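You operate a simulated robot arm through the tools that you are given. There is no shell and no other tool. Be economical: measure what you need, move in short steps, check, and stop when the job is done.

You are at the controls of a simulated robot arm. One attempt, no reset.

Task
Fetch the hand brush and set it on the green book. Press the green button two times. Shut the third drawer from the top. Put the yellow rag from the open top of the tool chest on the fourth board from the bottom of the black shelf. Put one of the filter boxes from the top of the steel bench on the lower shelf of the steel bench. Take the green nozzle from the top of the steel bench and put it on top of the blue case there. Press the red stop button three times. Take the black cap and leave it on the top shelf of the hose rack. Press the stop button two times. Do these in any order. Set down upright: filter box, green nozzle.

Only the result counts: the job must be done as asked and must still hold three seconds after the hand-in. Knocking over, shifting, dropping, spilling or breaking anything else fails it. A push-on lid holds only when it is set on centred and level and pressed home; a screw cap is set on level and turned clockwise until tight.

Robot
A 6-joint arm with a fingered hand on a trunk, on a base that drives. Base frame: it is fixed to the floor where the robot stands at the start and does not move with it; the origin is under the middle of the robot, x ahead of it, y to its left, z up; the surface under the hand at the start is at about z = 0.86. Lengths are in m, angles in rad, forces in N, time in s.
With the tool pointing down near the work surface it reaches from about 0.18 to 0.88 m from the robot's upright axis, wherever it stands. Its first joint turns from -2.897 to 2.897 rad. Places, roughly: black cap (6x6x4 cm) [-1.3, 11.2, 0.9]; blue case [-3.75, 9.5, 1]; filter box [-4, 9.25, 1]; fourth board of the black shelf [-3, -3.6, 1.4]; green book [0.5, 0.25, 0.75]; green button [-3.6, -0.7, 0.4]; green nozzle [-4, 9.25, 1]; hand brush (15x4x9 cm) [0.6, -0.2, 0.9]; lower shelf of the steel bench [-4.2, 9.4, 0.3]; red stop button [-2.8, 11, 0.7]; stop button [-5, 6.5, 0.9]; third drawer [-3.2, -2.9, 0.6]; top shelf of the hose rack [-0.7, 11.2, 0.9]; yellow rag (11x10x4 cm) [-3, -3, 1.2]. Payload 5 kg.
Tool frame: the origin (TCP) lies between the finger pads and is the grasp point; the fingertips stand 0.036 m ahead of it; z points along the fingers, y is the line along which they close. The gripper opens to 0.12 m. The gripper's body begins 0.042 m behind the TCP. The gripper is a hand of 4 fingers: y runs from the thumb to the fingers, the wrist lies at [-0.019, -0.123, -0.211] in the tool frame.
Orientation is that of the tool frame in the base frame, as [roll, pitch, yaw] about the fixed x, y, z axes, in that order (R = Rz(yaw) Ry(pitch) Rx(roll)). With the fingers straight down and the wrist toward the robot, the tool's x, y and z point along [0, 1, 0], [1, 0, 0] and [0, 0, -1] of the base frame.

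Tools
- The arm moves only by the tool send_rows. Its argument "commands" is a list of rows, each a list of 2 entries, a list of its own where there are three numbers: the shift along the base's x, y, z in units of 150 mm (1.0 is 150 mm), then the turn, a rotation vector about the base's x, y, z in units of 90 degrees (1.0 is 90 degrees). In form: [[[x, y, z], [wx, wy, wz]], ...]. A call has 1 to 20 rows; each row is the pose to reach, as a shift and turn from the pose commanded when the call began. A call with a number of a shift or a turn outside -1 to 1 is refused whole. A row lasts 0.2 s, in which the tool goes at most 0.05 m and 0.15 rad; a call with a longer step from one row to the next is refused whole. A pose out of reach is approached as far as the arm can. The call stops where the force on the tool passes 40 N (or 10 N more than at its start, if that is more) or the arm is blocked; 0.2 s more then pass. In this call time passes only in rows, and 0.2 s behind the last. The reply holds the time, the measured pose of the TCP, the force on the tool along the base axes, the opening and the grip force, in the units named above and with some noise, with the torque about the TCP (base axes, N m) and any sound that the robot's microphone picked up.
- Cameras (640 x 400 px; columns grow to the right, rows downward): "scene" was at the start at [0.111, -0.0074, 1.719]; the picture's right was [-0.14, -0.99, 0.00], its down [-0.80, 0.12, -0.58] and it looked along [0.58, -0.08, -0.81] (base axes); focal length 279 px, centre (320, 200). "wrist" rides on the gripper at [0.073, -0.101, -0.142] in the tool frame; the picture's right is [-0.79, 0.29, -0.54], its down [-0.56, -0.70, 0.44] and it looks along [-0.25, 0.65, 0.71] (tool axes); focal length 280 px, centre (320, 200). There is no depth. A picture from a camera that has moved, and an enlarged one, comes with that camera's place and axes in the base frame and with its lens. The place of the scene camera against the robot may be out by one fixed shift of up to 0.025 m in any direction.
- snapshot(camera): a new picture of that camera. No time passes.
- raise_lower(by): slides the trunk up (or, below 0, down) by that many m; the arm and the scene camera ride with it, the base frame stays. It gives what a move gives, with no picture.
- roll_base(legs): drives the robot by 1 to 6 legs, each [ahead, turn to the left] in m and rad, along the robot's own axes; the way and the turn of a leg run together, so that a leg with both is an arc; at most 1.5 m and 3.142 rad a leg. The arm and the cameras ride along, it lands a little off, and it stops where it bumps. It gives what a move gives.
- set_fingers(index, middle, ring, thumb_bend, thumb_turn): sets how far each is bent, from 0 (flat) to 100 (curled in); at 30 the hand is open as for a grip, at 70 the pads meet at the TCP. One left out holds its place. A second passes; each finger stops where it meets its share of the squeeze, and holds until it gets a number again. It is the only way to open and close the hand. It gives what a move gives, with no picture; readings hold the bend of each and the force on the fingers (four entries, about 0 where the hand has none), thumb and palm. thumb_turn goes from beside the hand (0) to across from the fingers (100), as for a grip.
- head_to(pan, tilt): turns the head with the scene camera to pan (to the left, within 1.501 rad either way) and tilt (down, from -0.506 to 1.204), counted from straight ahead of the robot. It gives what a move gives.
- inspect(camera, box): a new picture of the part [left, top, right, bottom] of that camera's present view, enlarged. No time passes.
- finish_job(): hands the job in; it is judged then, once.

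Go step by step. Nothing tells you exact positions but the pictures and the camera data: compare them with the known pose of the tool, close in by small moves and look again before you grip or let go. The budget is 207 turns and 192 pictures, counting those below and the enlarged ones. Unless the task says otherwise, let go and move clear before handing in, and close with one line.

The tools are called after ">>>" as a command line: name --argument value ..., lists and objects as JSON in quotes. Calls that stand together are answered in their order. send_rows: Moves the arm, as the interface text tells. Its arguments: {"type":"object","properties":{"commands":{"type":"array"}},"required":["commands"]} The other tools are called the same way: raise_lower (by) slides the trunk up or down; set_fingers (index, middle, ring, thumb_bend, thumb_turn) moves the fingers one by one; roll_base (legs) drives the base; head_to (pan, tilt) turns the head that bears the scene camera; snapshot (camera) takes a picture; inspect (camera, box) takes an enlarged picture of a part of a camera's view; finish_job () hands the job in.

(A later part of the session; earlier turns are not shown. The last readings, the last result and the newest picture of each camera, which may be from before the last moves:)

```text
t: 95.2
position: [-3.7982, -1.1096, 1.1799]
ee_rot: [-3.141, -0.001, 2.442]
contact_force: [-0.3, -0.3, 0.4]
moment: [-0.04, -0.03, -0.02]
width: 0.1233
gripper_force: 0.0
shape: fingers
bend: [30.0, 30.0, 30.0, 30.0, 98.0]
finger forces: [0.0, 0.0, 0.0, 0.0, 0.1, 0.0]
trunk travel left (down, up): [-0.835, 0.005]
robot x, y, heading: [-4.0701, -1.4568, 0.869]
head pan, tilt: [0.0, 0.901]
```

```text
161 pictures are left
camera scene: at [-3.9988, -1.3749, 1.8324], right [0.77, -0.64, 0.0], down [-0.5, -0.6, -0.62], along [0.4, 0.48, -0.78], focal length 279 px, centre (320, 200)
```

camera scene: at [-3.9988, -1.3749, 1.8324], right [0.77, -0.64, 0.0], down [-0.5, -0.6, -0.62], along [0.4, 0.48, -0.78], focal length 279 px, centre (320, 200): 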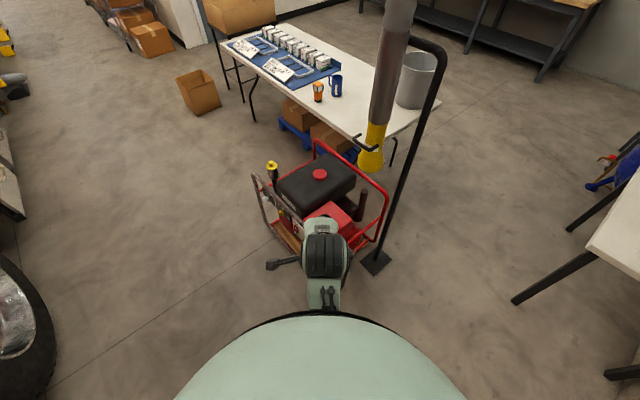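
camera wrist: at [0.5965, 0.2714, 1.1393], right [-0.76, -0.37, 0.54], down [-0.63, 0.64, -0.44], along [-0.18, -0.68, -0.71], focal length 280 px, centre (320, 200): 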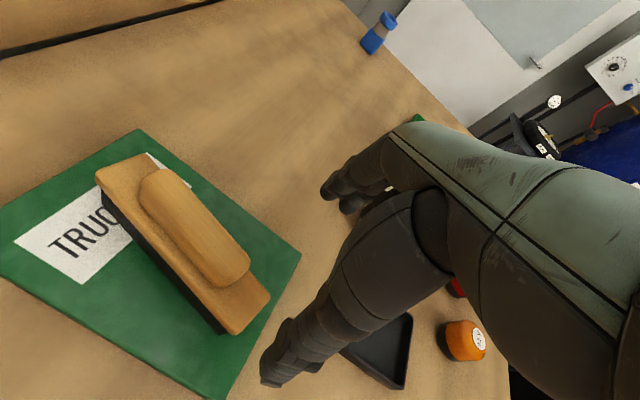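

The panel faces the truck. I'll move closer in the aisle, then lower the trunk to look at it.

>>> roll_base --legs '[[0, 1.05], [0.38, 0], [0, -1.5]]'

>>> raise_lower --by -0.45

>>> head_to --pan 0.1 --tilt 0.8

>>> snapshot --camera "scene"

>>> snapshot --camera "wrist"

```text
t: 105.4
position: [-3.8019, -0.9098, 1.1786]
ee_rot: [3.141, 0.0, 1.982]
contact_force: [1.1, -0.4, -0.2]
moment: [0.0, -0.02, -0.02]
width: 0.1233
gripper_force: 0.1
shape: fingers
bend: [30.0, 30.0, 30.0, 30.0, 98.0]
finger forces: [0.0, 0.0, 0.1, 0.0, 0.1, 0.1]
trunk travel left (down, up): [-0.835, 0.005]
robot x, y, heading: [-4.2092, -1.1017, 0.408]
head pan, tilt: [0.0, 0.901]
```

```text
refused: -0.45 is not a number from -0.4 to 0.4
```

```text
t: 106.0
position: [-3.8026, -0.9114, 1.1789]
ee_rot: [-3.14, 0.0, 1.983]
contact_force: [0.2, -0.4, 0.8]
moment: [0.0, -0.04, 0.05]
width: 0.1234
gripper_force: 0.0
shape: fingers
bend: [30.0, 30.0, 30.0, 30.0, 98.0]
finger forces: [0.0, 0.0, 0.0, 0.0, 0.0, 0.1]
trunk travel left (down, up): [-0.835, 0.005]
robot x, y, heading: [-4.2085, -1.1004, 0.406]
head pan, tilt: [0.099, 0.799]
```

```text
160 pictures are left
camera scene: at [-4.1006, -1.0454, 1.8403], right [0.49, -0.87, 0.0], down [-0.63, -0.35, -0.7], along [0.61, 0.34, -0.72], focal length 279 px, centre (320, 200)
```

scene: 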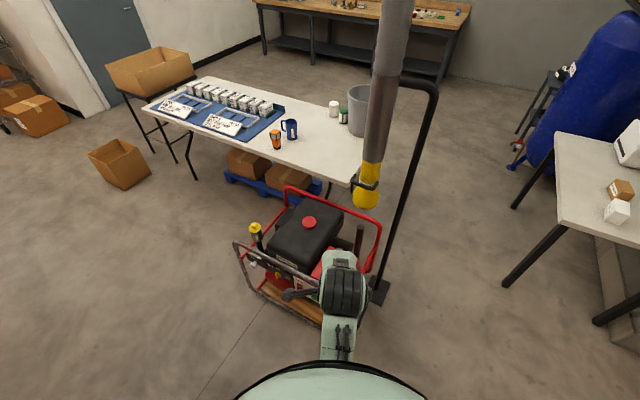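

```text
159 pictures are left
camera wrist: at [-3.9233, -0.8838, 1.3198], right [0.58, -0.61, 0.54], down [-0.42, -0.79, -0.44], along [0.7, 0.03, -0.71], focal length 280 px, centre (320, 200)
```

wrist: 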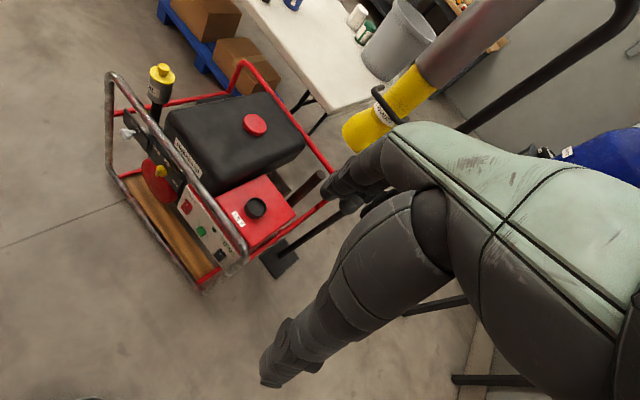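

>>> inspect --camera "wrist" --box '[90, 60, 330, 290]'

```text
1.74 times, centred on (210, 175) of wrist
camera zoom: at [-3.9233, -0.8838, 1.3198], right [0.58, -0.61, 0.54], down [-0.42, -0.79, -0.44], along [0.7, 0.03, -0.71], focal length 488 px, centre (511, 244)
```

zoom: 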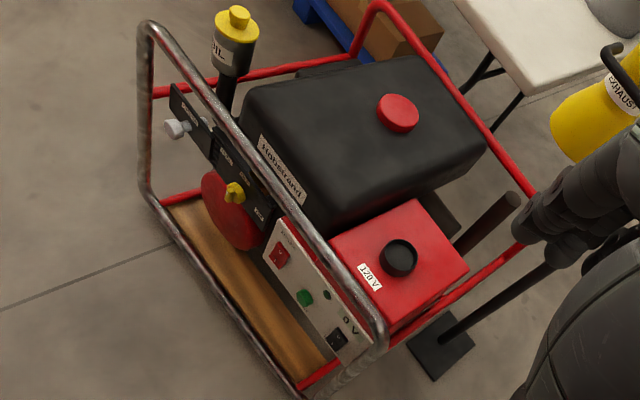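

The green button is on the white panel, behind the frame's hoop, at about (-3.54,-0.70,0.4). I'll lower the trunk for a level view of the panel.

>>> raise_lower --by -0.4

>>> head_to --pan 0.3 --tilt 0.85

>>> snapshot --camera "scene"

>>> snapshot --camera "wrist"

```text
t: 109.9
position: [-3.8023, -0.9105, 0.7771]
ee_rot: [3.141, 0.0, 1.982]
contact_force: [0.2, 0.5, 0.5]
moment: [0.0, 0.02, -0.01]
width: 0.1231
gripper_force: 0.0
shape: fingers
bend: [30.0, 30.0, 30.0, 30.0, 98.0]
finger forces: [0.0, 0.0, 0.0, 0.0, 0.0, 0.0]
trunk travel left (down, up): [-0.435, 0.405]
robot x, y, heading: [-4.205, -1.1004, 0.407]
head pan, tilt: [0.099, 0.799]
```

```text
t: 110.6
position: [-3.8025, -0.9096, 0.7791]
ee_rot: [3.14, -0.001, 1.982]
contact_force: [0.4, -0.3, 0.4]
moment: [-0.03, 0.02, -0.01]
width: 0.123
gripper_force: 0.2
shape: fingers
bend: [30.0, 30.0, 30.0, 30.0, 98.0]
finger forces: [0.1, 0.0, 0.0, 0.0, 0.0, 0.0]
trunk travel left (down, up): [-0.435, 0.405]
robot x, y, heading: [-4.2106, -1.099, 0.41]
head pan, tilt: [0.3, 0.85]
```

```text
157 pictures are left
camera scene: at [-4.1117, -1.0337, 1.4363], right [0.65, -0.76, 0.0], down [-0.57, -0.49, -0.66], along [0.5, 0.43, -0.75], focal length 279 px, centre (320, 200)
```

scene: 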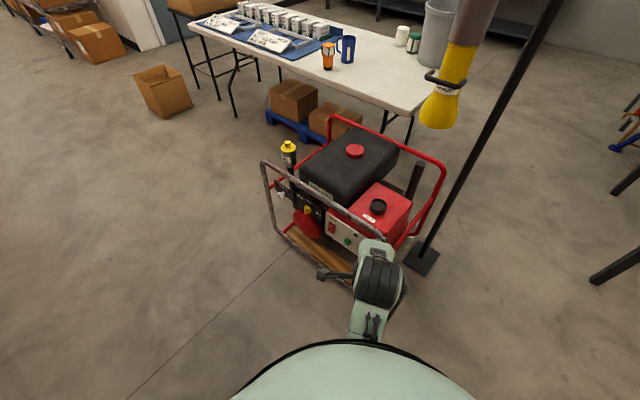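

```text
156 pictures are left
camera wrist: at [-3.9233, -0.8838, 0.9198], right [0.58, -0.61, 0.54], down [-0.42, -0.79, -0.44], along [0.7, 0.03, -0.71], focal length 280 px, centre (320, 200)
```

wrist: 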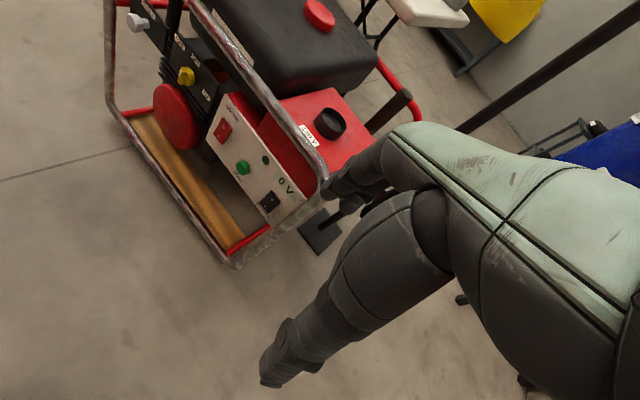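

Triangulating gives the button at (-3.540, -0.695, 0.396), facing −x, inside the hoop. I'll reposition the base to face it squarely.

>>> roll_base --legs '[[0, -1.6], [-0.4, 0], [0, 1.19]]'

>>> snapshot --camera "wrist"

```text
t: 121.4
position: [-3.9056, -0.7193, 0.7786]
ee_rot: [3.14, 0.001, 1.569]
contact_force: [-0.4, 0.6, -0.3]
moment: [-0.01, -0.01, -0.01]
width: 0.1232
gripper_force: 0.0
shape: fingers
bend: [30.0, 30.0, 30.0, 30.0, 98.0]
finger forces: [0.0, 0.0, 0.0, 0.0, 0.1, 0.0]
trunk travel left (down, up): [-0.435, 0.405]
robot x, y, heading: [-4.3509, -0.729, -0.003]
head pan, tilt: [0.3, 0.85]
```

```text
155 pictures are left
camera wrist: at [-4.0058, -0.6455, 0.9198], right [0.29, -0.79, 0.54], down [-0.7, -0.56, -0.44], along [0.65, -0.25, -0.71], focal length 280 px, centre (320, 200)
```

wrist: 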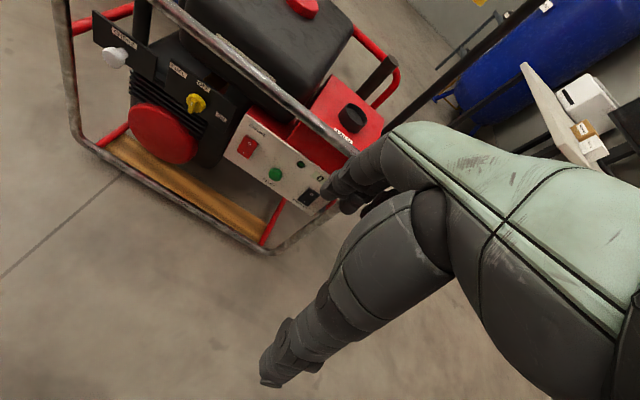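

Confirmed at (-3.541,-0.697). Now pitch the hand to point forward (+x).

>>> send_rows --commands '[[[0.06, 0, 0.03], [0, -0.09, 0]], [[0.12, 0, 0.06], [0, -0.18, 0]], [[0.18, 0, 0.1], [0, -0.27, 0]], [[0.24, 0, 0.1], [0, -0.36, 0]], [[0.3, 0, 0.1], [0, -0.45, 0]], [[0.36, 0, 0.1], [0, -0.54, 0]], [[0.42, 0, 0.1], [0, -0.63, 0]], [[0.48, 0, 0.1], [0, -0.72, 0]], [[0.54, 0, 0.1], [0, -0.81, 0]], [[0.6, 0, 0.1], [0, -0.9, 0]], [[0.6, 0, 0.1], [0, -1, 0]]]'

>>> set_fingers --index 30 --middle 95 --ring 95 --thumb_turn 0

>>> snapshot --camera "wrist"

>>> snapshot --camera "scene"

```text
refused: row 11 steps farther than a row can; nothing moved
```

```text
t: 122.4
position: [-3.9061, -0.7195, 0.7789]
ee_rot: [3.14, 0.0, 1.569]
contact_force: [-0.2, -0.3, -0.1]
moment: [0.04, 0.0, -0.01]
width: 0.172
gripper_force: 0.1
shape: fingers
bend: [30.0, 95.0, 95.0, 30.0, 0.0]
finger forces: [0.1, 0.0, 0.0, 0.0, 0.0, 0.0]
trunk travel left (down, up): [-0.435, 0.405]
robot x, y, heading: [-4.355, -0.7304, 0.002]
head pan, tilt: [0.3, 0.85]
```

```text
154 pictures are left
camera wrist: at [-4.0058, -0.6456, 0.9198], right [0.29, -0.79, 0.54], down [-0.7, -0.56, -0.44], along [0.65, -0.25, -0.71], focal length 280 px, centre (320, 200)
```

wrist: 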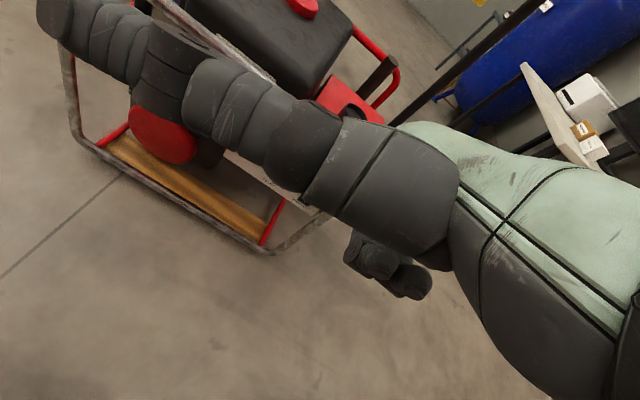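

```text
153 pictures are left
camera scene: at [-4.239, -0.7037, 1.4363], right [0.29, -0.96, 0.0], down [-0.72, -0.22, -0.66], along [0.63, 0.19, -0.75], focal length 279 px, centre (320, 200)
```

scene: 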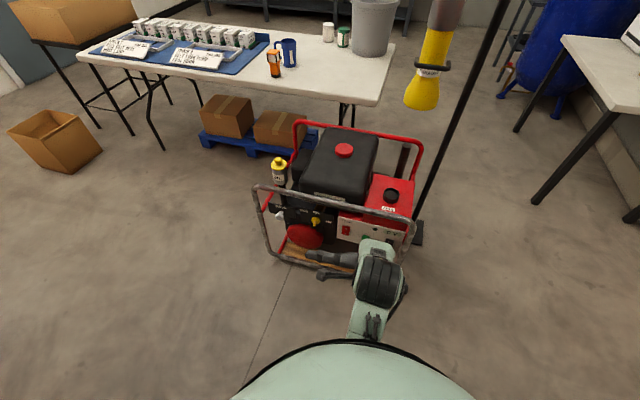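

I'll curl the thumb back across so that only the index finger points out, and then pitch the hand up with a smaller last step.

>>> set_fingers --thumb_turn 98 --thumb_bend 85

>>> send_rows --commands '[[[0.06, 0, 0.03], [0, -0.09, 0]], [[0.12, 0, 0.06], [0, -0.18, 0]], [[0.18, 0, 0.1], [0, -0.27, 0]], [[0.24, 0, 0.1], [0, -0.36, 0]], [[0.3, 0, 0.1], [0, -0.45, 0]], [[0.36, 0, 0.1], [0, -0.54, 0]], [[0.42, 0, 0.1], [0, -0.63, 0]], [[0.48, 0, 0.1], [0, -0.72, 0]], [[0.54, 0, 0.1], [0, -0.81, 0]], [[0.6, 0, 0.1], [0, -0.9, 0]], [[0.6, 0, 0.1], [0, -0.99, 0]]]'

>>> snapshot --camera "wrist"

>>> snapshot --camera "scene"

```text
t: 123.4
position: [-3.9064, -0.7194, 0.7784]
ee_rot: [3.141, 0.0, 1.568]
contact_force: [0.2, 0.6, 0.2]
moment: [-0.01, 0.01, 0.04]
width: 0.0353
gripper_force: 0.1
shape: fingers
bend: [30.0, 95.0, 95.0, 85.0, 100.0]
finger forces: [0.0, 0.0, 0.0, 0.0, 0.1, 0.0]
trunk travel left (down, up): [-0.435, 0.405]
robot x, y, heading: [-4.3528, -0.7316, -0.009]
head pan, tilt: [0.3, 0.85]
```

```text
t: 124.8
position: [-3.8015, -0.7207, 0.8654]
ee_rot: [2.191, 0.005, 1.572]
contact_force: [-0.4, 0.7, 0.4]
moment: [-0.02, -0.02, -0.03]
width: 0.0352
gripper_force: 0.1
shape: fingers
bend: [30.0, 95.0, 95.0, 85.0, 100.0]
finger forces: [0.0, 0.0, 0.1, 0.0, 0.1, 0.1]
out of reach, approached as far as the arm can: row 1, 2
trunk travel left (down, up): [-0.435, 0.405]
robot x, y, heading: [-4.356, -0.7272, -0.004]
head pan, tilt: [0.3, 0.85]
stopped in row 6: the arm was blocked; the commanded pose is now the measured one
```

```text
152 pictures are left
camera wrist: at [-3.9749, -0.6471, 0.8643], right [-0.27, -0.79, 0.55], down [-0.05, -0.56, -0.82], along [0.96, -0.25, 0.12], focal length 280 px, centre (320, 200)
```

wrist: 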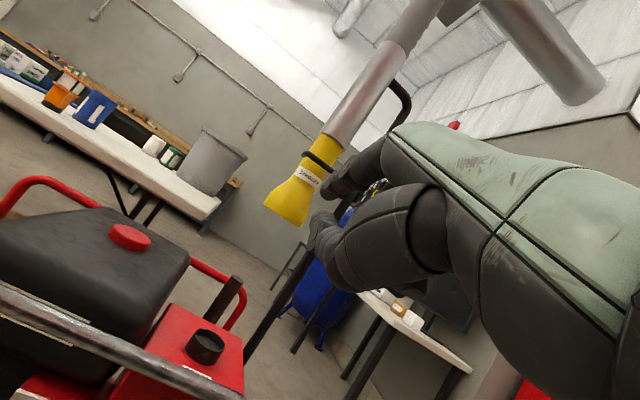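

```text
151 pictures are left
camera scene: at [-4.2346, -0.704, 1.4377], right [0.29, -0.96, 0.0], down [-0.72, -0.22, -0.66], along [0.63, 0.19, -0.75], focal length 279 px, centre (320, 200)
```

scene: 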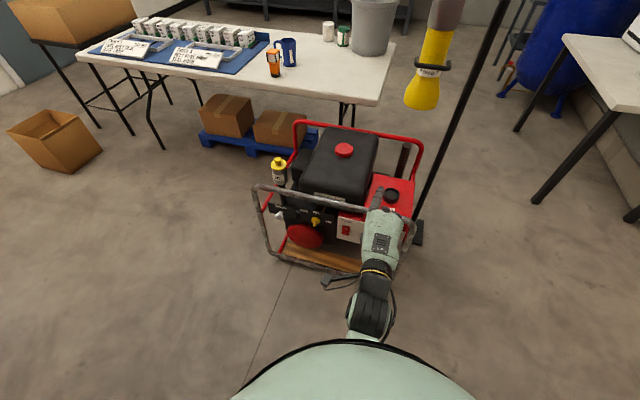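

The pitch-up was blocked midway, probably because the wrist is too near the body. I'll extend a bit forward and continue turning.

>>> send_rows --commands '[[[0.2, 0, 0.1], [0, -0.05, 0]], [[0.4, 0, 0.2], [0, -0.1, 0]], [[0.5, 0, 0.2], [0, -0.19, 0]], [[0.6, 0, 0.2], [0, -0.28, 0]], [[0.6, 0, 0.2], [0, -0.37, 0]], [[0.6, 0, 0.2], [0, -0.395, 0]]]'

>>> snapshot --camera "scene"

```text
t: 126.2
position: [-3.7161, -0.7201, 0.8918]
ee_rot: [1.576, 0.003, 1.57]
contact_force: [0.1, 0.3, -1.0]
moment: [0.0, 0.02, 0.0]
width: 0.0353
gripper_force: 0.0
shape: fingers
bend: [30.0, 95.0, 95.0, 85.0, 100.0]
finger forces: [0.0, 0.1, 0.1, 0.0, 0.0, 0.0]
out of reach, approached as far as the arm can: row 4
trunk travel left (down, up): [-0.435, 0.405]
robot x, y, heading: [-4.3527, -0.7322, -0.004]
head pan, tilt: [0.3, 0.85]
```

```text
150 pictures are left
camera scene: at [-4.2392, -0.7039, 1.4363], right [0.29, -0.96, 0.0], down [-0.72, -0.22, -0.66], along [0.63, 0.19, -0.75], focal length 279 px, centre (320, 200)
```

scene: 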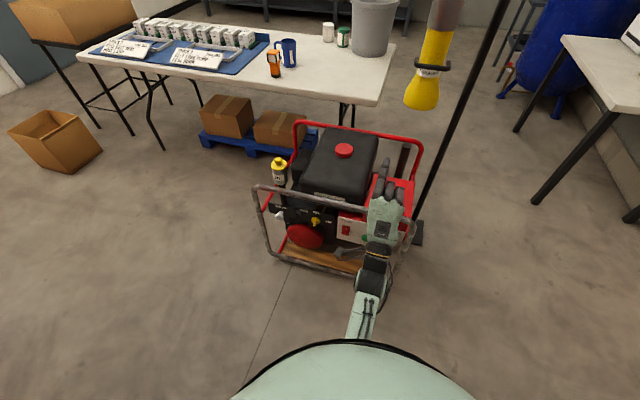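

The hand now points forward. Look closely at the hand to see which finger is extended and where its tip is.

>>> inspect --camera "scene" --box '[320, 140, 460, 260]'

>>> snapshot --camera "wrist"

```text
3.33 times, centred on (390, 200) of scene
camera zoom: at [-4.2392, -0.7039, 1.4363], right [0.29, -0.96, 0.0], down [-0.72, -0.22, -0.66], along [0.63, 0.19, -0.75], focal length 929 px, centre (87, 200)
```

zoom: 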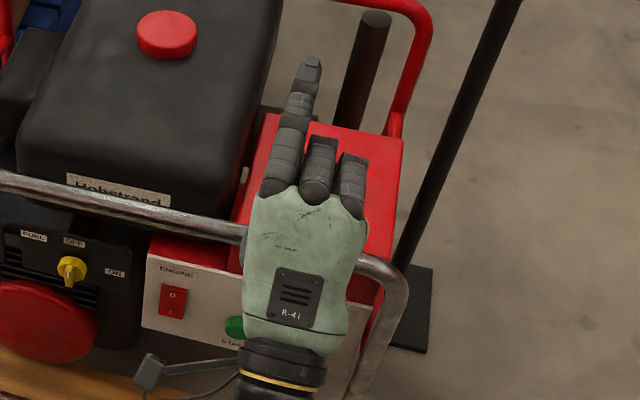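

```text
148 pictures are left
camera wrist: at [-3.8582, -0.6468, 0.7884], right [-0.54, -0.79, 0.29], down [0.44, -0.56, -0.7], along [0.72, -0.25, 0.65], focal length 280 px, centre (320, 200)
```

wrist: 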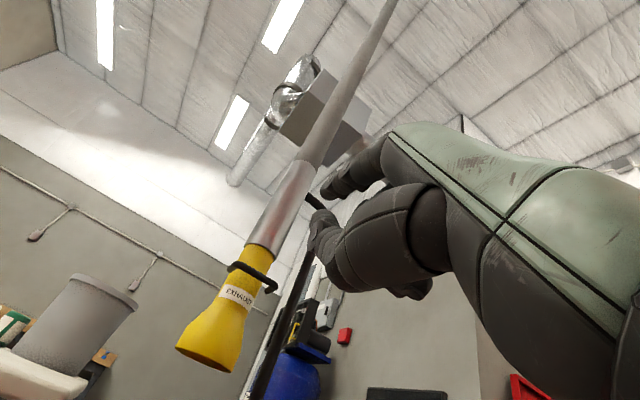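

The index finger is the extended one, roughly in line with the button in y. Lower the trunk.

>>> raise_lower --by -0.4

>>> snapshot --camera "wrist"

>>> snapshot --camera "scene"

```text
t: 130.0
position: [-3.7168, -0.7203, 0.4913]
ee_rot: [1.576, 0.003, 1.565]
contact_force: [0.0, -0.1, 0.2]
moment: [0.0, -0.01, -0.01]
width: 0.0352
gripper_force: 0.1
shape: fingers
bend: [30.0, 95.0, 95.0, 85.0, 100.0]
finger forces: [0.0, 0.1, 0.0, 0.1, 0.0, 0.0]
trunk travel left (down, up): [-0.035, 0.805]
robot x, y, heading: [-4.3539, -0.7284, -0.007]
head pan, tilt: [0.3, 0.85]
```

```text
147 pictures are left
camera wrist: at [-3.858, -0.6469, 0.3887], right [-0.54, -0.79, 0.29], down [0.44, -0.56, -0.7], along [0.72, -0.25, 0.65], focal length 280 px, centre (320, 200)
```

wrist: 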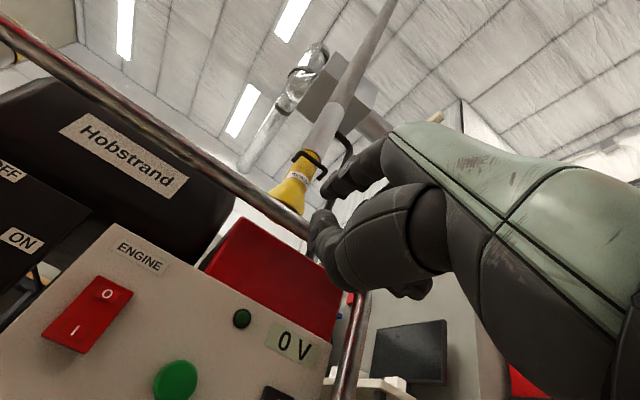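

```text
146 pictures are left
camera scene: at [-4.239, -0.7037, 1.0363], right [0.29, -0.96, 0.0], down [-0.72, -0.22, -0.66], along [0.63, 0.19, -0.75], focal length 279 px, centre (320, 200)
```

scene: 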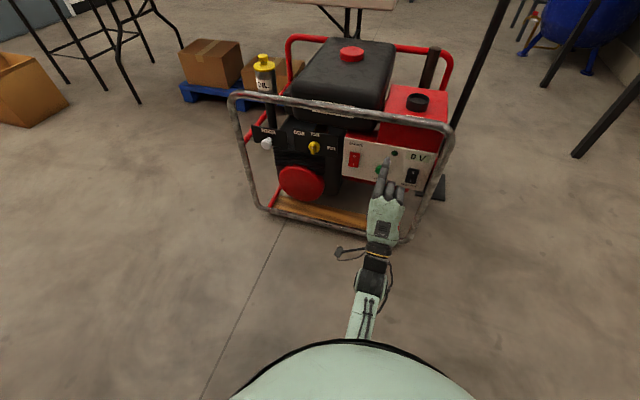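

Button confirmed at (-3.545,-0.697,0.40). Lower the arm so the index tip is at button height.

>>> send_rows --commands '[[[0, 0, -0.3], [0, 0, 0]], [[0, 0, -0.6], [0, 0, 0]], [[0, 0, -0.9], [0, 0, 0]], [[0, 0, -1], [0, 0, 0]]]'

>>> snapshot --camera "wrist"

>>> inspect --camera "scene" --box '[320, 110, 460, 230]'

```text
t: 131.2
position: [-3.7238, -0.7197, 0.4308]
ee_rot: [1.426, 0.008, 1.569]
contact_force: [-0.4, -0.9, 0.4]
moment: [0.04, 0.0, -0.01]
width: 0.0355
gripper_force: 0.1
shape: fingers
bend: [30.0, 95.0, 95.0, 85.0, 100.0]
finger forces: [0.1, 0.0, 0.1, 0.0, 0.1, 0.0]
trunk travel left (down, up): [-0.035, 0.805]
robot x, y, heading: [-4.3549, -0.7256, -0.004]
head pan, tilt: [0.3, 0.85]
stopped in row 4: the arm was blocked; the commanded pose is now the measured one
```

```text
145 pictures are left
camera wrist: at [-3.8484, -0.6469, 0.3084], right [-0.58, -0.79, 0.21], down [0.54, -0.57, -0.62], along [0.61, -0.25, 0.75], focal length 280 px, centre (320, 200)
```

wrist: 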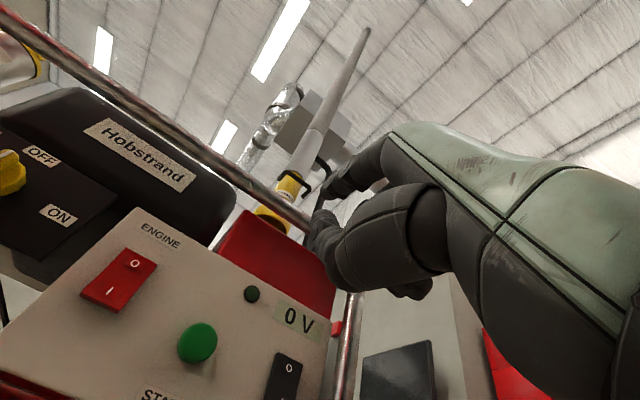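

```text
3.33 times, centred on (390, 170) of scene
camera zoom: at [-4.2581, -0.7033, 1.0461], right [0.29, -0.96, 0.01], down [-0.7, -0.22, -0.68], along [0.65, 0.19, -0.74], focal length 929 px, centre (87, 300)
```

zoom: 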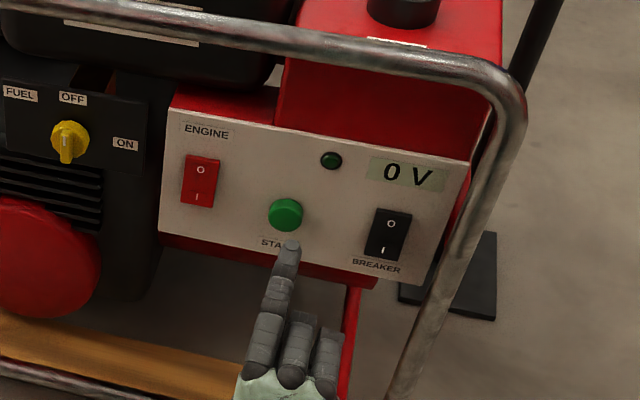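

The arm was blocked low (wrist close to the floor/base, and the robot tipped a little). I'll lift back, and tilt the hand 30° downward so the wrist stays higher.

>>> send_rows --commands '[[[0, 0, 0.2], [0, 0, 0]], [[0, 0, 0.4], [0, 0, 0]]]'

>>> send_rows --commands '[[[0, 0, 0], [0, 0.09, 0]], [[0, 0, 0], [0, 0.18, 0]], [[0, 0, 0], [0, 0.26, 0]]]'

```text
t: 131.8
position: [-3.7183, -0.7187, 0.4467]
ee_rot: [1.484, 0.006, 1.567]
contact_force: [-0.9, 0.6, -0.5]
moment: [-0.05, 0.0, 0.01]
width: 0.0354
gripper_force: 0.1
shape: fingers
bend: [30.0, 95.0, 95.0, 85.0, 100.0]
finger forces: [0.0, 0.1, 0.0, 0.0, 0.0, 0.0]
trunk travel left (down, up): [-0.035, 0.805]
robot x, y, heading: [-4.3511, -0.7283, -0.006]
head pan, tilt: [0.3, 0.85]
```

```text
t: 132.6
position: [-3.7176, -0.7199, 0.4515]
ee_rot: [1.889, 0.006, 1.568]
contact_force: [-0.5, -0.1, 0.2]
moment: [-0.01, 0.0, 0.0]
width: 0.0354
gripper_force: 0.1
shape: fingers
bend: [30.0, 95.0, 95.0, 85.0, 100.0]
finger forces: [0.0, 0.0, 0.0, 0.0, 0.0, 0.0]
trunk travel left (down, up): [-0.035, 0.805]
robot x, y, heading: [-4.3558, -0.7318, -0.001]
head pan, tilt: [0.3, 0.85]
```

>>> snapshot --camera "scene"

>>> snapshot --camera "wrist"

```text
143 pictures are left
camera scene: at [-4.239, -0.7037, 1.0362], right [0.29, -0.96, 0.0], down [-0.72, -0.22, -0.66], along [0.63, 0.19, -0.75], focal length 279 px, centre (320, 200)
```

scene: 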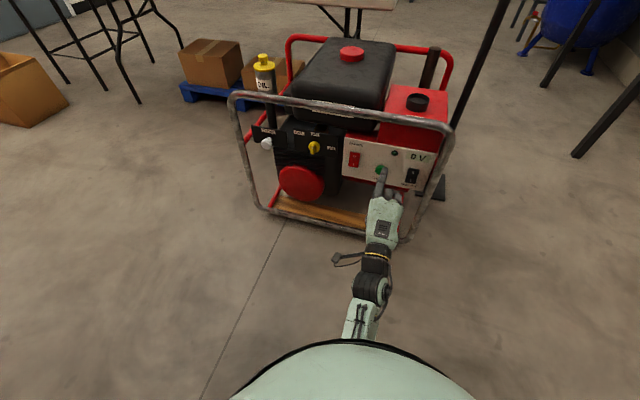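

```text
142 pictures are left
camera wrist: at [-3.8829, -0.6466, 0.3991], right [-0.43, -0.79, 0.45], down [0.2, -0.57, -0.8], along [0.88, -0.25, 0.4], focal length 280 px, centre (320, 200)
```

wrist: 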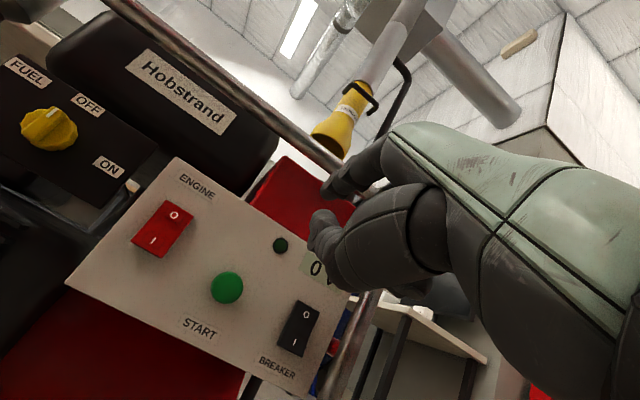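

The robot is level again. I'll tilt the hand to about 40° down and lower it so the index tip meets button height.

>>> send_rows --commands '[[[0, 0, 0], [0, 0.09, 0]], [[0, 0, 0], [0, 0.18, 0]], [[0, 0, -0.15], [0, 0.244, 0]], [[0, 0, -0.35], [0, 0.244, 0]], [[0, 0, -0.49], [0, 0.244, 0]]]'

>>> snapshot --camera "wrist"

>>> inspect --camera "scene" --box '[320, 110, 460, 230]'

```text
t: 133.8
position: [-3.7167, -0.7187, 0.3783]
ee_rot: [2.269, 0.006, 1.574]
contact_force: [-0.6, 0.2, -0.3]
moment: [0.03, 0.03, 0.01]
width: 0.0354
gripper_force: 0.1
shape: fingers
bend: [30.0, 95.0, 95.0, 85.0, 100.0]
finger forces: [0.0, 0.0, 0.0, 0.1, 0.0, 0.0]
out of reach, approached as far as the arm can: row 1
trunk travel left (down, up): [-0.035, 0.805]
robot x, y, heading: [-4.3524, -0.7329, -0.002]
head pan, tilt: [0.3, 0.85]
```

```text
141 pictures are left
camera wrist: at [-3.89, -0.6467, 0.3912], right [-0.23, -0.79, 0.57], down [-0.11, -0.57, -0.82], along [0.97, -0.25, 0.04], focal length 280 px, centre (320, 200)
```

wrist: 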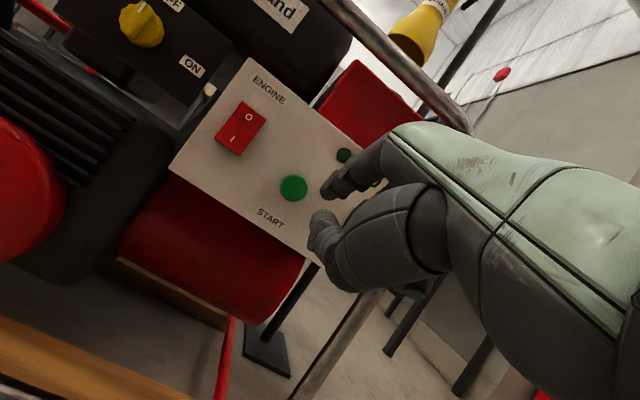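

```text
3.33 times, centred on (390, 170) of scene
camera zoom: at [-4.239, -0.7037, 1.0363], right [0.29, -0.96, 0.0], down [-0.72, -0.22, -0.66], along [0.63, 0.19, -0.75], focal length 929 px, centre (87, 300)
```

zoom: 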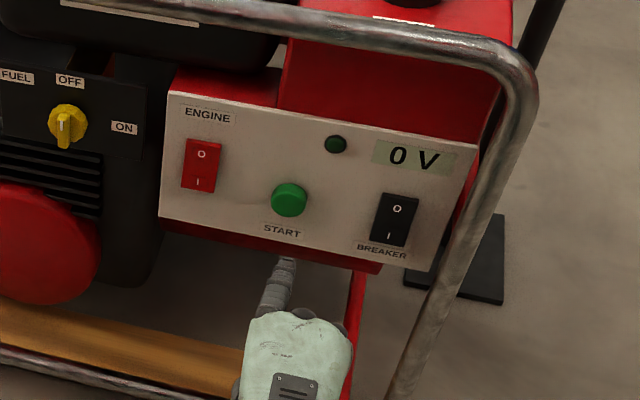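

The tip is about 1 cm right of the button and ~10 cm short. Correct y and approach to just in front of it.

>>> send_rows --commands '[[[0.15, 0.06, -0.03], [0, 0, 0]], [[0.35, 0.06, -0.03], [0, 0, 0]], [[0.5, 0.06, -0.03], [0, 0, 0]]]'

>>> snapshot --camera "wrist"

>>> inspect --camera "scene" --box '[320, 110, 460, 230]'

```text
t: 134.6
position: [-3.6402, -0.7105, 0.3744]
ee_rot: [2.271, 0.005, 1.575]
contact_force: [-0.6, -1.1, 0.9]
moment: [0.01, -0.04, 0.0]
width: 0.0353
gripper_force: 0.1
shape: fingers
bend: [30.0, 95.0, 95.0, 85.0, 100.0]
finger forces: [0.1, 0.0, 0.0, 0.0, 0.1, 0.1]
trunk travel left (down, up): [-0.035, 0.805]
robot x, y, heading: [-4.3557, -0.728, -0.007]
head pan, tilt: [0.3, 0.85]
```

```text
139 pictures are left
camera wrist: at [-3.8146, -0.6381, 0.3872], right [-0.23, -0.79, 0.58], down [-0.11, -0.57, -0.82], along [0.97, -0.25, 0.04], focal length 280 px, centre (320, 200)
```

wrist: 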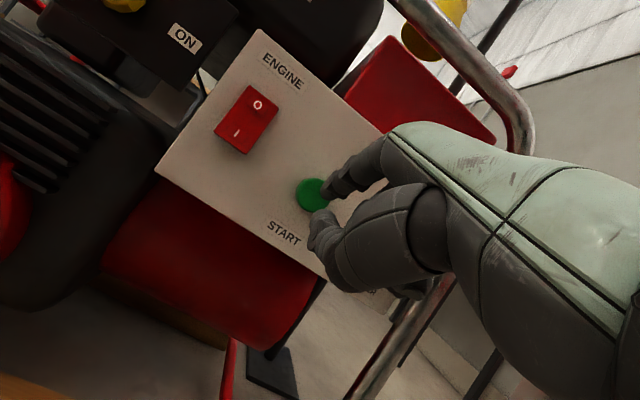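

```text
3.33 times, centred on (390, 170) of scene
camera zoom: at [-4.239, -0.7037, 1.0363], right [0.29, -0.96, 0.0], down [-0.72, -0.22, -0.66], along [0.63, 0.19, -0.75], focal length 929 px, centre (87, 300)
```

zoom: 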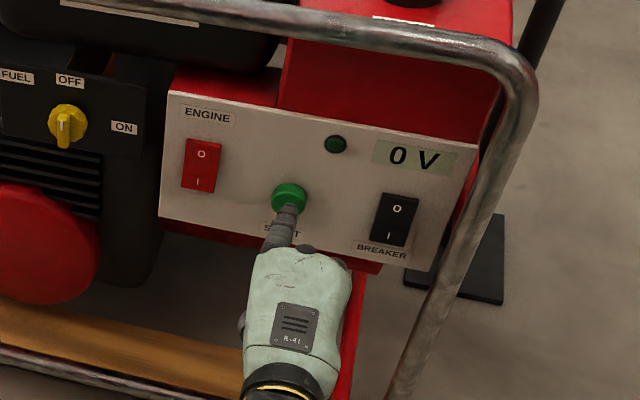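

Nicely aligned on START. Press forward in small steps.

>>> send_rows --commands '[[[0.05, 0, 0], [0, 0, 0]], [[0.1, 0, 0], [0, 0, 0]], [[0.15, 0, 0], [0, 0, 0]]]'

>>> inspect --camera "scene" --box '[320, 110, 460, 230]'

```text
t: 135.4
position: [-3.621, -0.7111, 0.3759]
ee_rot: [2.268, 0.006, 1.575]
contact_force: [-21.1, -1.0, 4.8]
moment: [0.1, -1.22, 0.27]
width: 0.033
gripper_force: 11.1
shape: fingers
bend: [32.0, 95.0, 95.0, 85.0, 100.0]
finger forces: [22.1, 0.1, 0.0, 0.0, 0.0, 0.0]
trunk travel left (down, up): [-0.035, 0.805]
robot x, y, heading: [-4.3514, -0.729, -0.002]
head pan, tilt: [0.3, 0.85]
heard: click
```

```text
3.33 times, centred on (390, 170) of scene
camera zoom: at [-4.2409, -0.7037, 1.0366], right [0.29, -0.96, 0.0], down [-0.72, -0.22, -0.66], along [0.63, 0.19, -0.75], focal length 929 px, centre (87, 300)
```

zoom: 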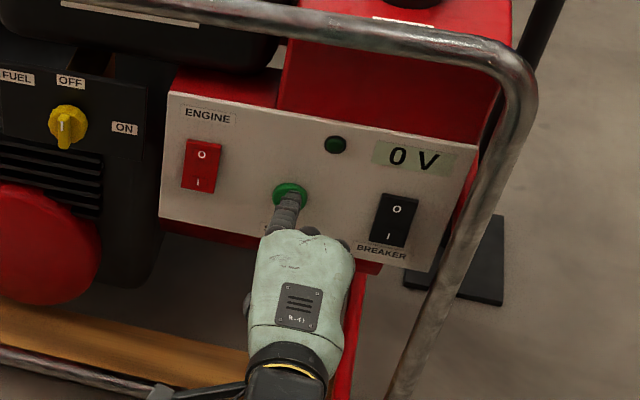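

A click: first press. I release fully, then press again.

>>> send_rows --commands '[[[-0.1, 0, 0], [0, 0, 0]], [[-0.25, 0, 0], [0, 0, 0]], [[-0.25, 0, 0], [0, 0, 0]]]'

>>> send_rows --commands '[[[0.1, 0, 0], [0, 0, 0]], [[0.15, 0, 0], [0, 0, 0]], [[0.2, 0, 0], [0, 0, 0]], [[0.25, 0, 0], [0, 0, 0]]]'

```text
t: 136.2
position: [-3.6571, -0.7115, 0.3752]
ee_rot: [2.272, 0.006, 1.574]
contact_force: [1.0, 0.5, 0.1]
moment: [0.01, 0.01, -0.01]
width: 0.0352
gripper_force: 0.1
shape: fingers
bend: [30.0, 95.0, 95.0, 85.0, 100.0]
finger forces: [0.0, 0.1, 0.0, 0.0, 0.0, 0.0]
trunk travel left (down, up): [-0.035, 0.805]
robot x, y, heading: [-4.3543, -0.7297, 0.003]
head pan, tilt: [0.3, 0.85]
```

```text
t: 137.2
position: [-3.6207, -0.7097, 0.3768]
ee_rot: [2.267, 0.008, 1.572]
contact_force: [-20.6, 0.0, 4.9]
moment: [0.04, -1.08, 0.27]
width: 0.033
gripper_force: 10.0
shape: fingers
bend: [32.0, 95.0, 95.0, 85.0, 100.0]
finger forces: [20.5, 0.0, 0.0, 0.0, 0.0, 0.0]
trunk travel left (down, up): [-0.035, 0.805]
robot x, y, heading: [-4.3503, -0.7303, 0.001]
head pan, tilt: [0.3, 0.85]
heard: click
```

Second click: green button done. I retreat, and raise the trunk.

>>> send_rows --commands '[[[-0.2, 0, 0], [0, 0, 0]], [[-0.5, 0, 0.05], [0, 0, 0]], [[-0.7, 0, 0.1], [0, 0, 0]]]'

>>> raise_lower --by 0.4

>>> raise_lower --by 0.4

>>> head_to --pan -1.5 --tilt 0.4

>>> snapshot --camera "scene"

```text
t: 138.0
position: [-3.7238, -0.7107, 0.3911]
ee_rot: [2.272, 0.006, 1.574]
contact_force: [0.5, 0.2, -0.2]
moment: [0.0, 0.0, 0.02]
width: 0.0351
gripper_force: 0.1
shape: fingers
bend: [30.0, 95.0, 95.0, 85.0, 100.0]
finger forces: [0.0, 0.0, 0.0, 0.1, 0.0, 0.0]
trunk travel left (down, up): [-0.035, 0.805]
robot x, y, heading: [-4.3503, -0.7274, -0.001]
head pan, tilt: [0.3, 0.85]
```

```text
t: 141.9
position: [-3.7236, -0.7121, 0.7905]
ee_rot: [2.269, 0.007, 1.573]
contact_force: [0.4, 0.3, -0.2]
moment: [0.0, 0.0, 0.01]
width: 0.0351
gripper_force: 0.0
shape: fingers
bend: [30.0, 95.0, 95.0, 85.0, 100.0]
finger forces: [0.1, 0.0, 0.1, 0.0, 0.0, 0.1]
trunk travel left (down, up): [-0.435, 0.405]
robot x, y, heading: [-4.351, -0.7271, -0.001]
head pan, tilt: [0.3, 0.85]
```

```text
t: 145.7
position: [-3.7249, -0.7115, 1.1907]
ee_rot: [2.271, 0.007, 1.574]
contact_force: [0.6, 0.8, 0.3]
moment: [0.0, 0.01, -0.02]
width: 0.0353
gripper_force: 0.0
shape: fingers
bend: [30.0, 95.0, 95.0, 85.0, 100.0]
finger forces: [0.0, 0.1, 0.1, 0.0, 0.0, 0.1]
trunk travel left (down, up): [-0.835, 0.005]
robot x, y, heading: [-4.3515, -0.7297, -0.005]
head pan, tilt: [0.3, 0.85]
```

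```text
t: 147.5
position: [-3.7246, -0.7108, 1.1909]
ee_rot: [2.271, 0.005, 1.575]
contact_force: [-0.5, 0.0, 0.0]
moment: [-0.01, -0.01, -0.02]
width: 0.0353
gripper_force: 0.0
shape: fingers
bend: [30.0, 95.0, 95.0, 85.0, 100.0]
finger forces: [0.0, 0.0, 0.0, 0.0, 0.0, 0.0]
trunk travel left (down, up): [-0.835, 0.005]
robot x, y, heading: [-4.3527, -0.7295, -0.005]
head pan, tilt: [-1.499, 0.4]
```

```text
136 pictures are left
camera scene: at [-4.3074, -0.8189, 1.8754], right [-1.0, -0.07, 0.0], down [-0.03, 0.39, -0.92], along [0.06, -0.92, -0.39], focal length 279 px, centre (320, 200)
```

scene: 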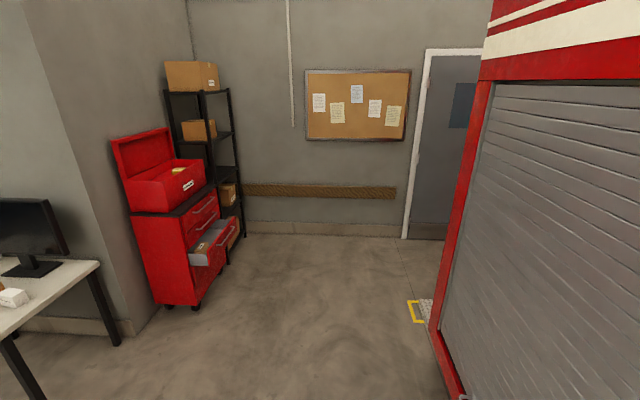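

The tool chest has its third drawer open, facing −x, and the black shelf stands beside it. I'll drive to stand in front of the chest facing +x.

>>> roll_base --legs '[[0, -1.52], [1.0, 0], [1.02, 0], [0, 1.52]]'

>>> head_to --pan 0 --tilt 0.45

>>> snapshot --camera "scene"

```text
t: 167.4
position: [-3.6324, -2.7094, 1.1905]
ee_rot: [2.272, 0.007, 1.59]
contact_force: [0.9, 0.9, 0.0]
moment: [0.01, 0.0, 0.01]
width: 0.0354
gripper_force: 0.2
shape: fingers
bend: [30.0, 95.0, 95.0, 85.0, 100.0]
finger forces: [0.1, 0.0, 0.0, 0.0, 0.1, 0.0]
trunk travel left (down, up): [-0.835, 0.005]
robot x, y, heading: [-4.2621, -2.7412, 0.013]
head pan, tilt: [-1.499, 0.4]
```

```text
t: 169.0
position: [-3.6312, -2.7086, 1.1916]
ee_rot: [2.27, 0.007, 1.593]
contact_force: [0.2, -0.2, -0.2]
moment: [0.01, -0.03, 0.01]
width: 0.0352
gripper_force: 0.1
shape: fingers
bend: [30.0, 95.0, 95.0, 85.0, 100.0]
finger forces: [0.1, 0.1, 0.0, 0.0, 0.1, 0.0]
trunk travel left (down, up): [-0.835, 0.005]
robot x, y, heading: [-4.258, -2.7372, 0.014]
head pan, tilt: [0.0, 0.45]
```

```text
135 pictures are left
camera scene: at [-4.1297, -2.7341, 1.8707], right [0.01, -1.0, 0.0], down [-0.44, -0.01, -0.9], along [0.9, 0.01, -0.44], focal length 279 px, centre (320, 200)
```

scene: 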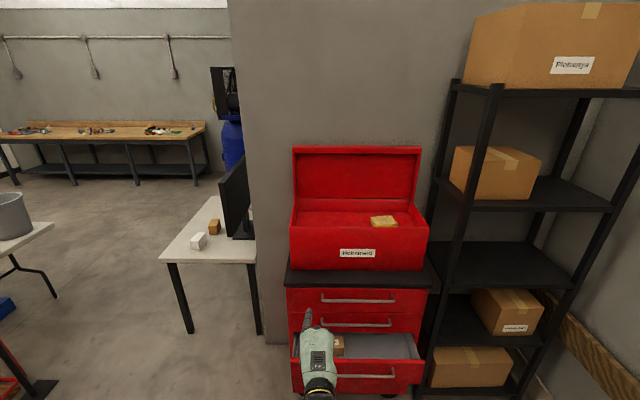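

The third drawer is the open one; shelf boards counted: the fourth from the bottom holds the small box with free space. First shut the drawer: lower the trunk in front of it.

>>> set_fingers --index 30 --middle 30 --ring 30 --thumb_bend 30

>>> raise_lower --by -0.4

>>> head_to --pan -0.1 --tilt 0.6

>>> snapshot --camera "scene"

>>> snapshot --camera "wrist"

```text
t: 170.0
position: [-3.6327, -2.7093, 1.1908]
ee_rot: [2.271, 0.007, 1.591]
contact_force: [-0.5, 0.4, 0.1]
moment: [-0.02, -0.03, 0.03]
width: 0.1233
gripper_force: 0.1
shape: fingers
bend: [30.0, 30.0, 30.0, 30.0, 96.0]
finger forces: [0.1, 0.0, 0.1, 0.0, 0.0, 0.1]
trunk travel left (down, up): [-0.835, 0.005]
robot x, y, heading: [-4.2621, -2.7399, 0.014]
head pan, tilt: [0.0, 0.45]
```

```text
t: 173.8
position: [-3.6325, -2.7095, 0.7911]
ee_rot: [2.271, 0.007, 1.592]
contact_force: [0.1, -0.3, 0.0]
moment: [-0.01, -0.01, -0.03]
width: 0.1233
gripper_force: 0.0
shape: fingers
bend: [30.0, 30.0, 30.0, 30.0, 96.0]
finger forces: [0.0, 0.1, 0.1, 0.0, 0.1, 0.1]
trunk travel left (down, up): [-0.435, 0.405]
robot x, y, heading: [-4.2656, -2.7361, 0.016]
head pan, tilt: [0.0, 0.45]
```

```text
t: 174.5
position: [-3.633, -2.7091, 0.7899]
ee_rot: [2.272, 0.006, 1.596]
contact_force: [-0.4, 0.2, -0.3]
moment: [-0.01, 0.0, -0.01]
width: 0.1233
gripper_force: 0.0
shape: fingers
bend: [30.0, 30.0, 30.0, 30.0, 96.0]
finger forces: [0.0, 0.0, 0.0, 0.1, 0.1, 0.0]
trunk travel left (down, up): [-0.435, 0.405]
robot x, y, heading: [-4.2625, -2.7365, 0.011]
head pan, tilt: [-0.099, 0.6]
```

```text
134 pictures are left
camera scene: at [-4.1335, -2.7428, 1.4572], right [-0.08, -1.0, 0.0], down [-0.56, 0.05, -0.83], along [0.82, -0.07, -0.56], focal length 279 px, centre (320, 200)
```

scene: 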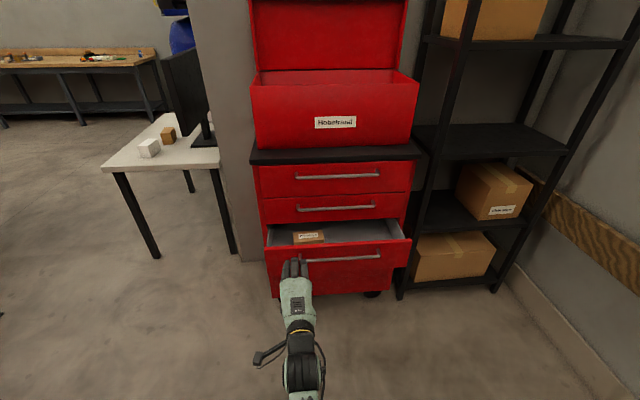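

```text
133 pictures are left
camera wrist: at [-3.8071, -2.6393, 0.8032], right [-0.21, -0.79, 0.58], down [-0.1, -0.57, -0.82], along [0.97, -0.23, 0.04], focal length 280 px, centre (320, 200)
```

wrist: 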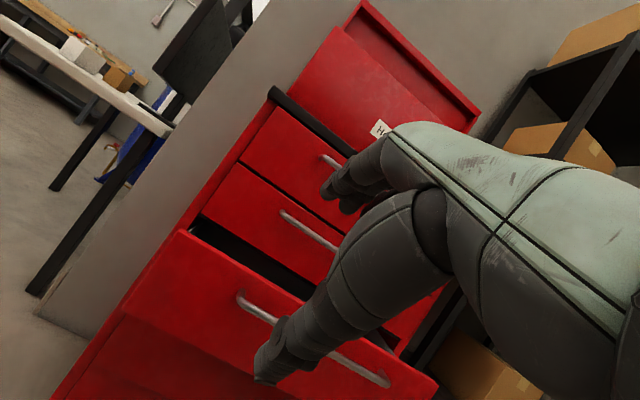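

The drawer front spans y −2.59…−3.21, top z ≈0.64, x ≈ −3.28, handle at z≈0.60. I'll retract the hand a bit, lower to z≈0.47, shift to the drawer's centre and roll a little closer.

>>> send_rows --commands '[[[-0.2, 0, 0], [0, 0, 0]], [[-0.4, -0.2, 0], [0, 0, 0]], [[-0.5, -0.45, 0], [0, 0, 0]], [[-0.5, -0.75, 0], [0, 0, 0]], [[-0.5, -1, 0], [0, 0, 0]]]'

>>> raise_lower --by -0.3

>>> snapshot --camera "scene"

```text
t: 175.7
position: [-3.7075, -2.8605, 0.7887]
ee_rot: [2.272, 0.004, 1.592]
contact_force: [0.1, 0.1, -0.9]
moment: [0.0, 0.0, 0.01]
width: 0.1239
gripper_force: 0.1
shape: fingers
bend: [30.0, 30.0, 30.0, 30.0, 96.0]
finger forces: [0.0, 0.0, 0.1, 0.0, 0.0, 0.0]
trunk travel left (down, up): [-0.435, 0.405]
robot x, y, heading: [-4.2616, -2.7413, 0.01]
head pan, tilt: [-0.099, 0.6]
```

```text
t: 178.7
position: [-3.7072, -2.8582, 0.4893]
ee_rot: [2.271, 0.006, 1.593]
contact_force: [-0.7, -0.2, -0.3]
moment: [-0.04, 0.01, -0.03]
width: 0.1235
gripper_force: 0.0
shape: fingers
bend: [30.0, 30.0, 30.0, 30.0, 96.0]
finger forces: [0.1, 0.1, 0.0, 0.1, 0.0, 0.1]
trunk travel left (down, up): [-0.135, 0.705]
robot x, y, heading: [-4.2615, -2.7423, 0.014]
head pan, tilt: [-0.099, 0.6]
```

```text
132 pictures are left
camera scene: at [-4.1336, -2.7429, 1.1572], right [-0.08, -1.0, 0.0], down [-0.56, 0.05, -0.83], along [0.82, -0.07, -0.56], focal length 279 px, centre (320, 200)
```

scene: 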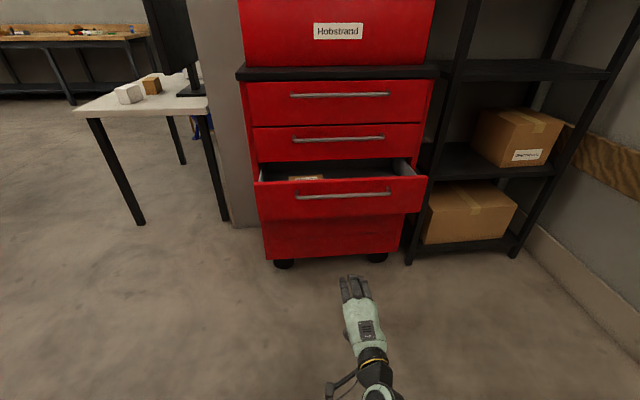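

The third drawer's face is z≈0.475–0.637 with a fourth below it. The tip (z≈0.52) is right, so roll forward 0.2 m and check.

>>> roll_base --legs '[[0.2, 0]]'

>>> send_rows --commands '[[[0.1, -0.15, 0.07], [0, 0, 0]], [[0.25, -0.25, 0.07], [0, 0, 0]]]'

>>> snapshot --camera "scene"

>>> snapshot --camera "wrist"

```text
t: 180.4
position: [-3.5083, -2.8559, 0.4899]
ee_rot: [2.27, 0.007, 1.59]
contact_force: [0.4, 0.3, -0.6]
moment: [0.0, -0.04, 0.06]
width: 0.1235
gripper_force: 0.0
shape: fingers
bend: [30.0, 30.0, 30.0, 30.0, 96.0]
finger forces: [0.0, 0.0, 0.0, 0.0, 0.1, 0.0]
trunk travel left (down, up): [-0.135, 0.705]
robot x, y, heading: [-4.0567, -2.7361, 0.017]
head pan, tilt: [-0.099, 0.6]
```

```text
t: 181.0
position: [-3.4707, -2.894, 0.4994]
ee_rot: [2.271, 0.007, 1.59]
contact_force: [-0.5, 0.3, 0.3]
moment: [0.0, -0.04, 0.02]
width: 0.1239
gripper_force: 0.1
shape: fingers
bend: [30.0, 30.0, 30.0, 30.0, 96.0]
finger forces: [0.0, 0.0, 0.1, 0.0, 0.1, 0.0]
trunk travel left (down, up): [-0.135, 0.705]
robot x, y, heading: [-4.063, -2.7351, 0.015]
head pan, tilt: [-0.099, 0.6]
```

```text
131 pictures are left
camera scene: at [-3.934, -2.7404, 1.1572], right [-0.09, -1.0, 0.0], down [-0.56, 0.05, -0.82], along [0.82, -0.07, -0.57], focal length 279 px, centre (320, 200)
```

scene: 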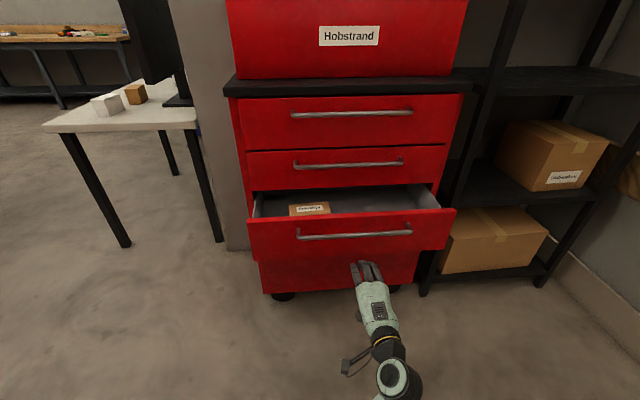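

```text
130 pictures are left
camera wrist: at [-3.6445, -2.8242, 0.5122], right [-0.21, -0.79, 0.57], down [-0.1, -0.57, -0.82], along [0.97, -0.23, 0.04], focal length 280 px, centre (320, 200)
```

wrist: 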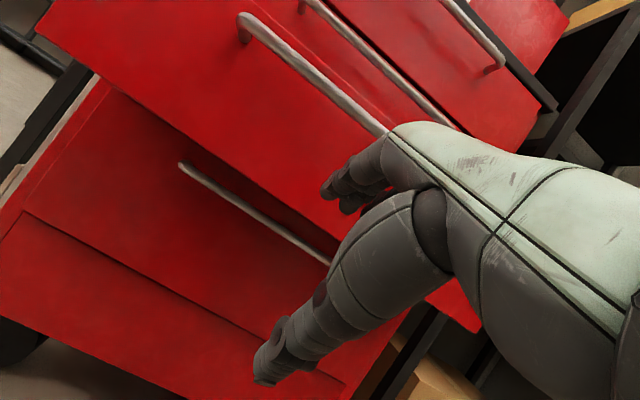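

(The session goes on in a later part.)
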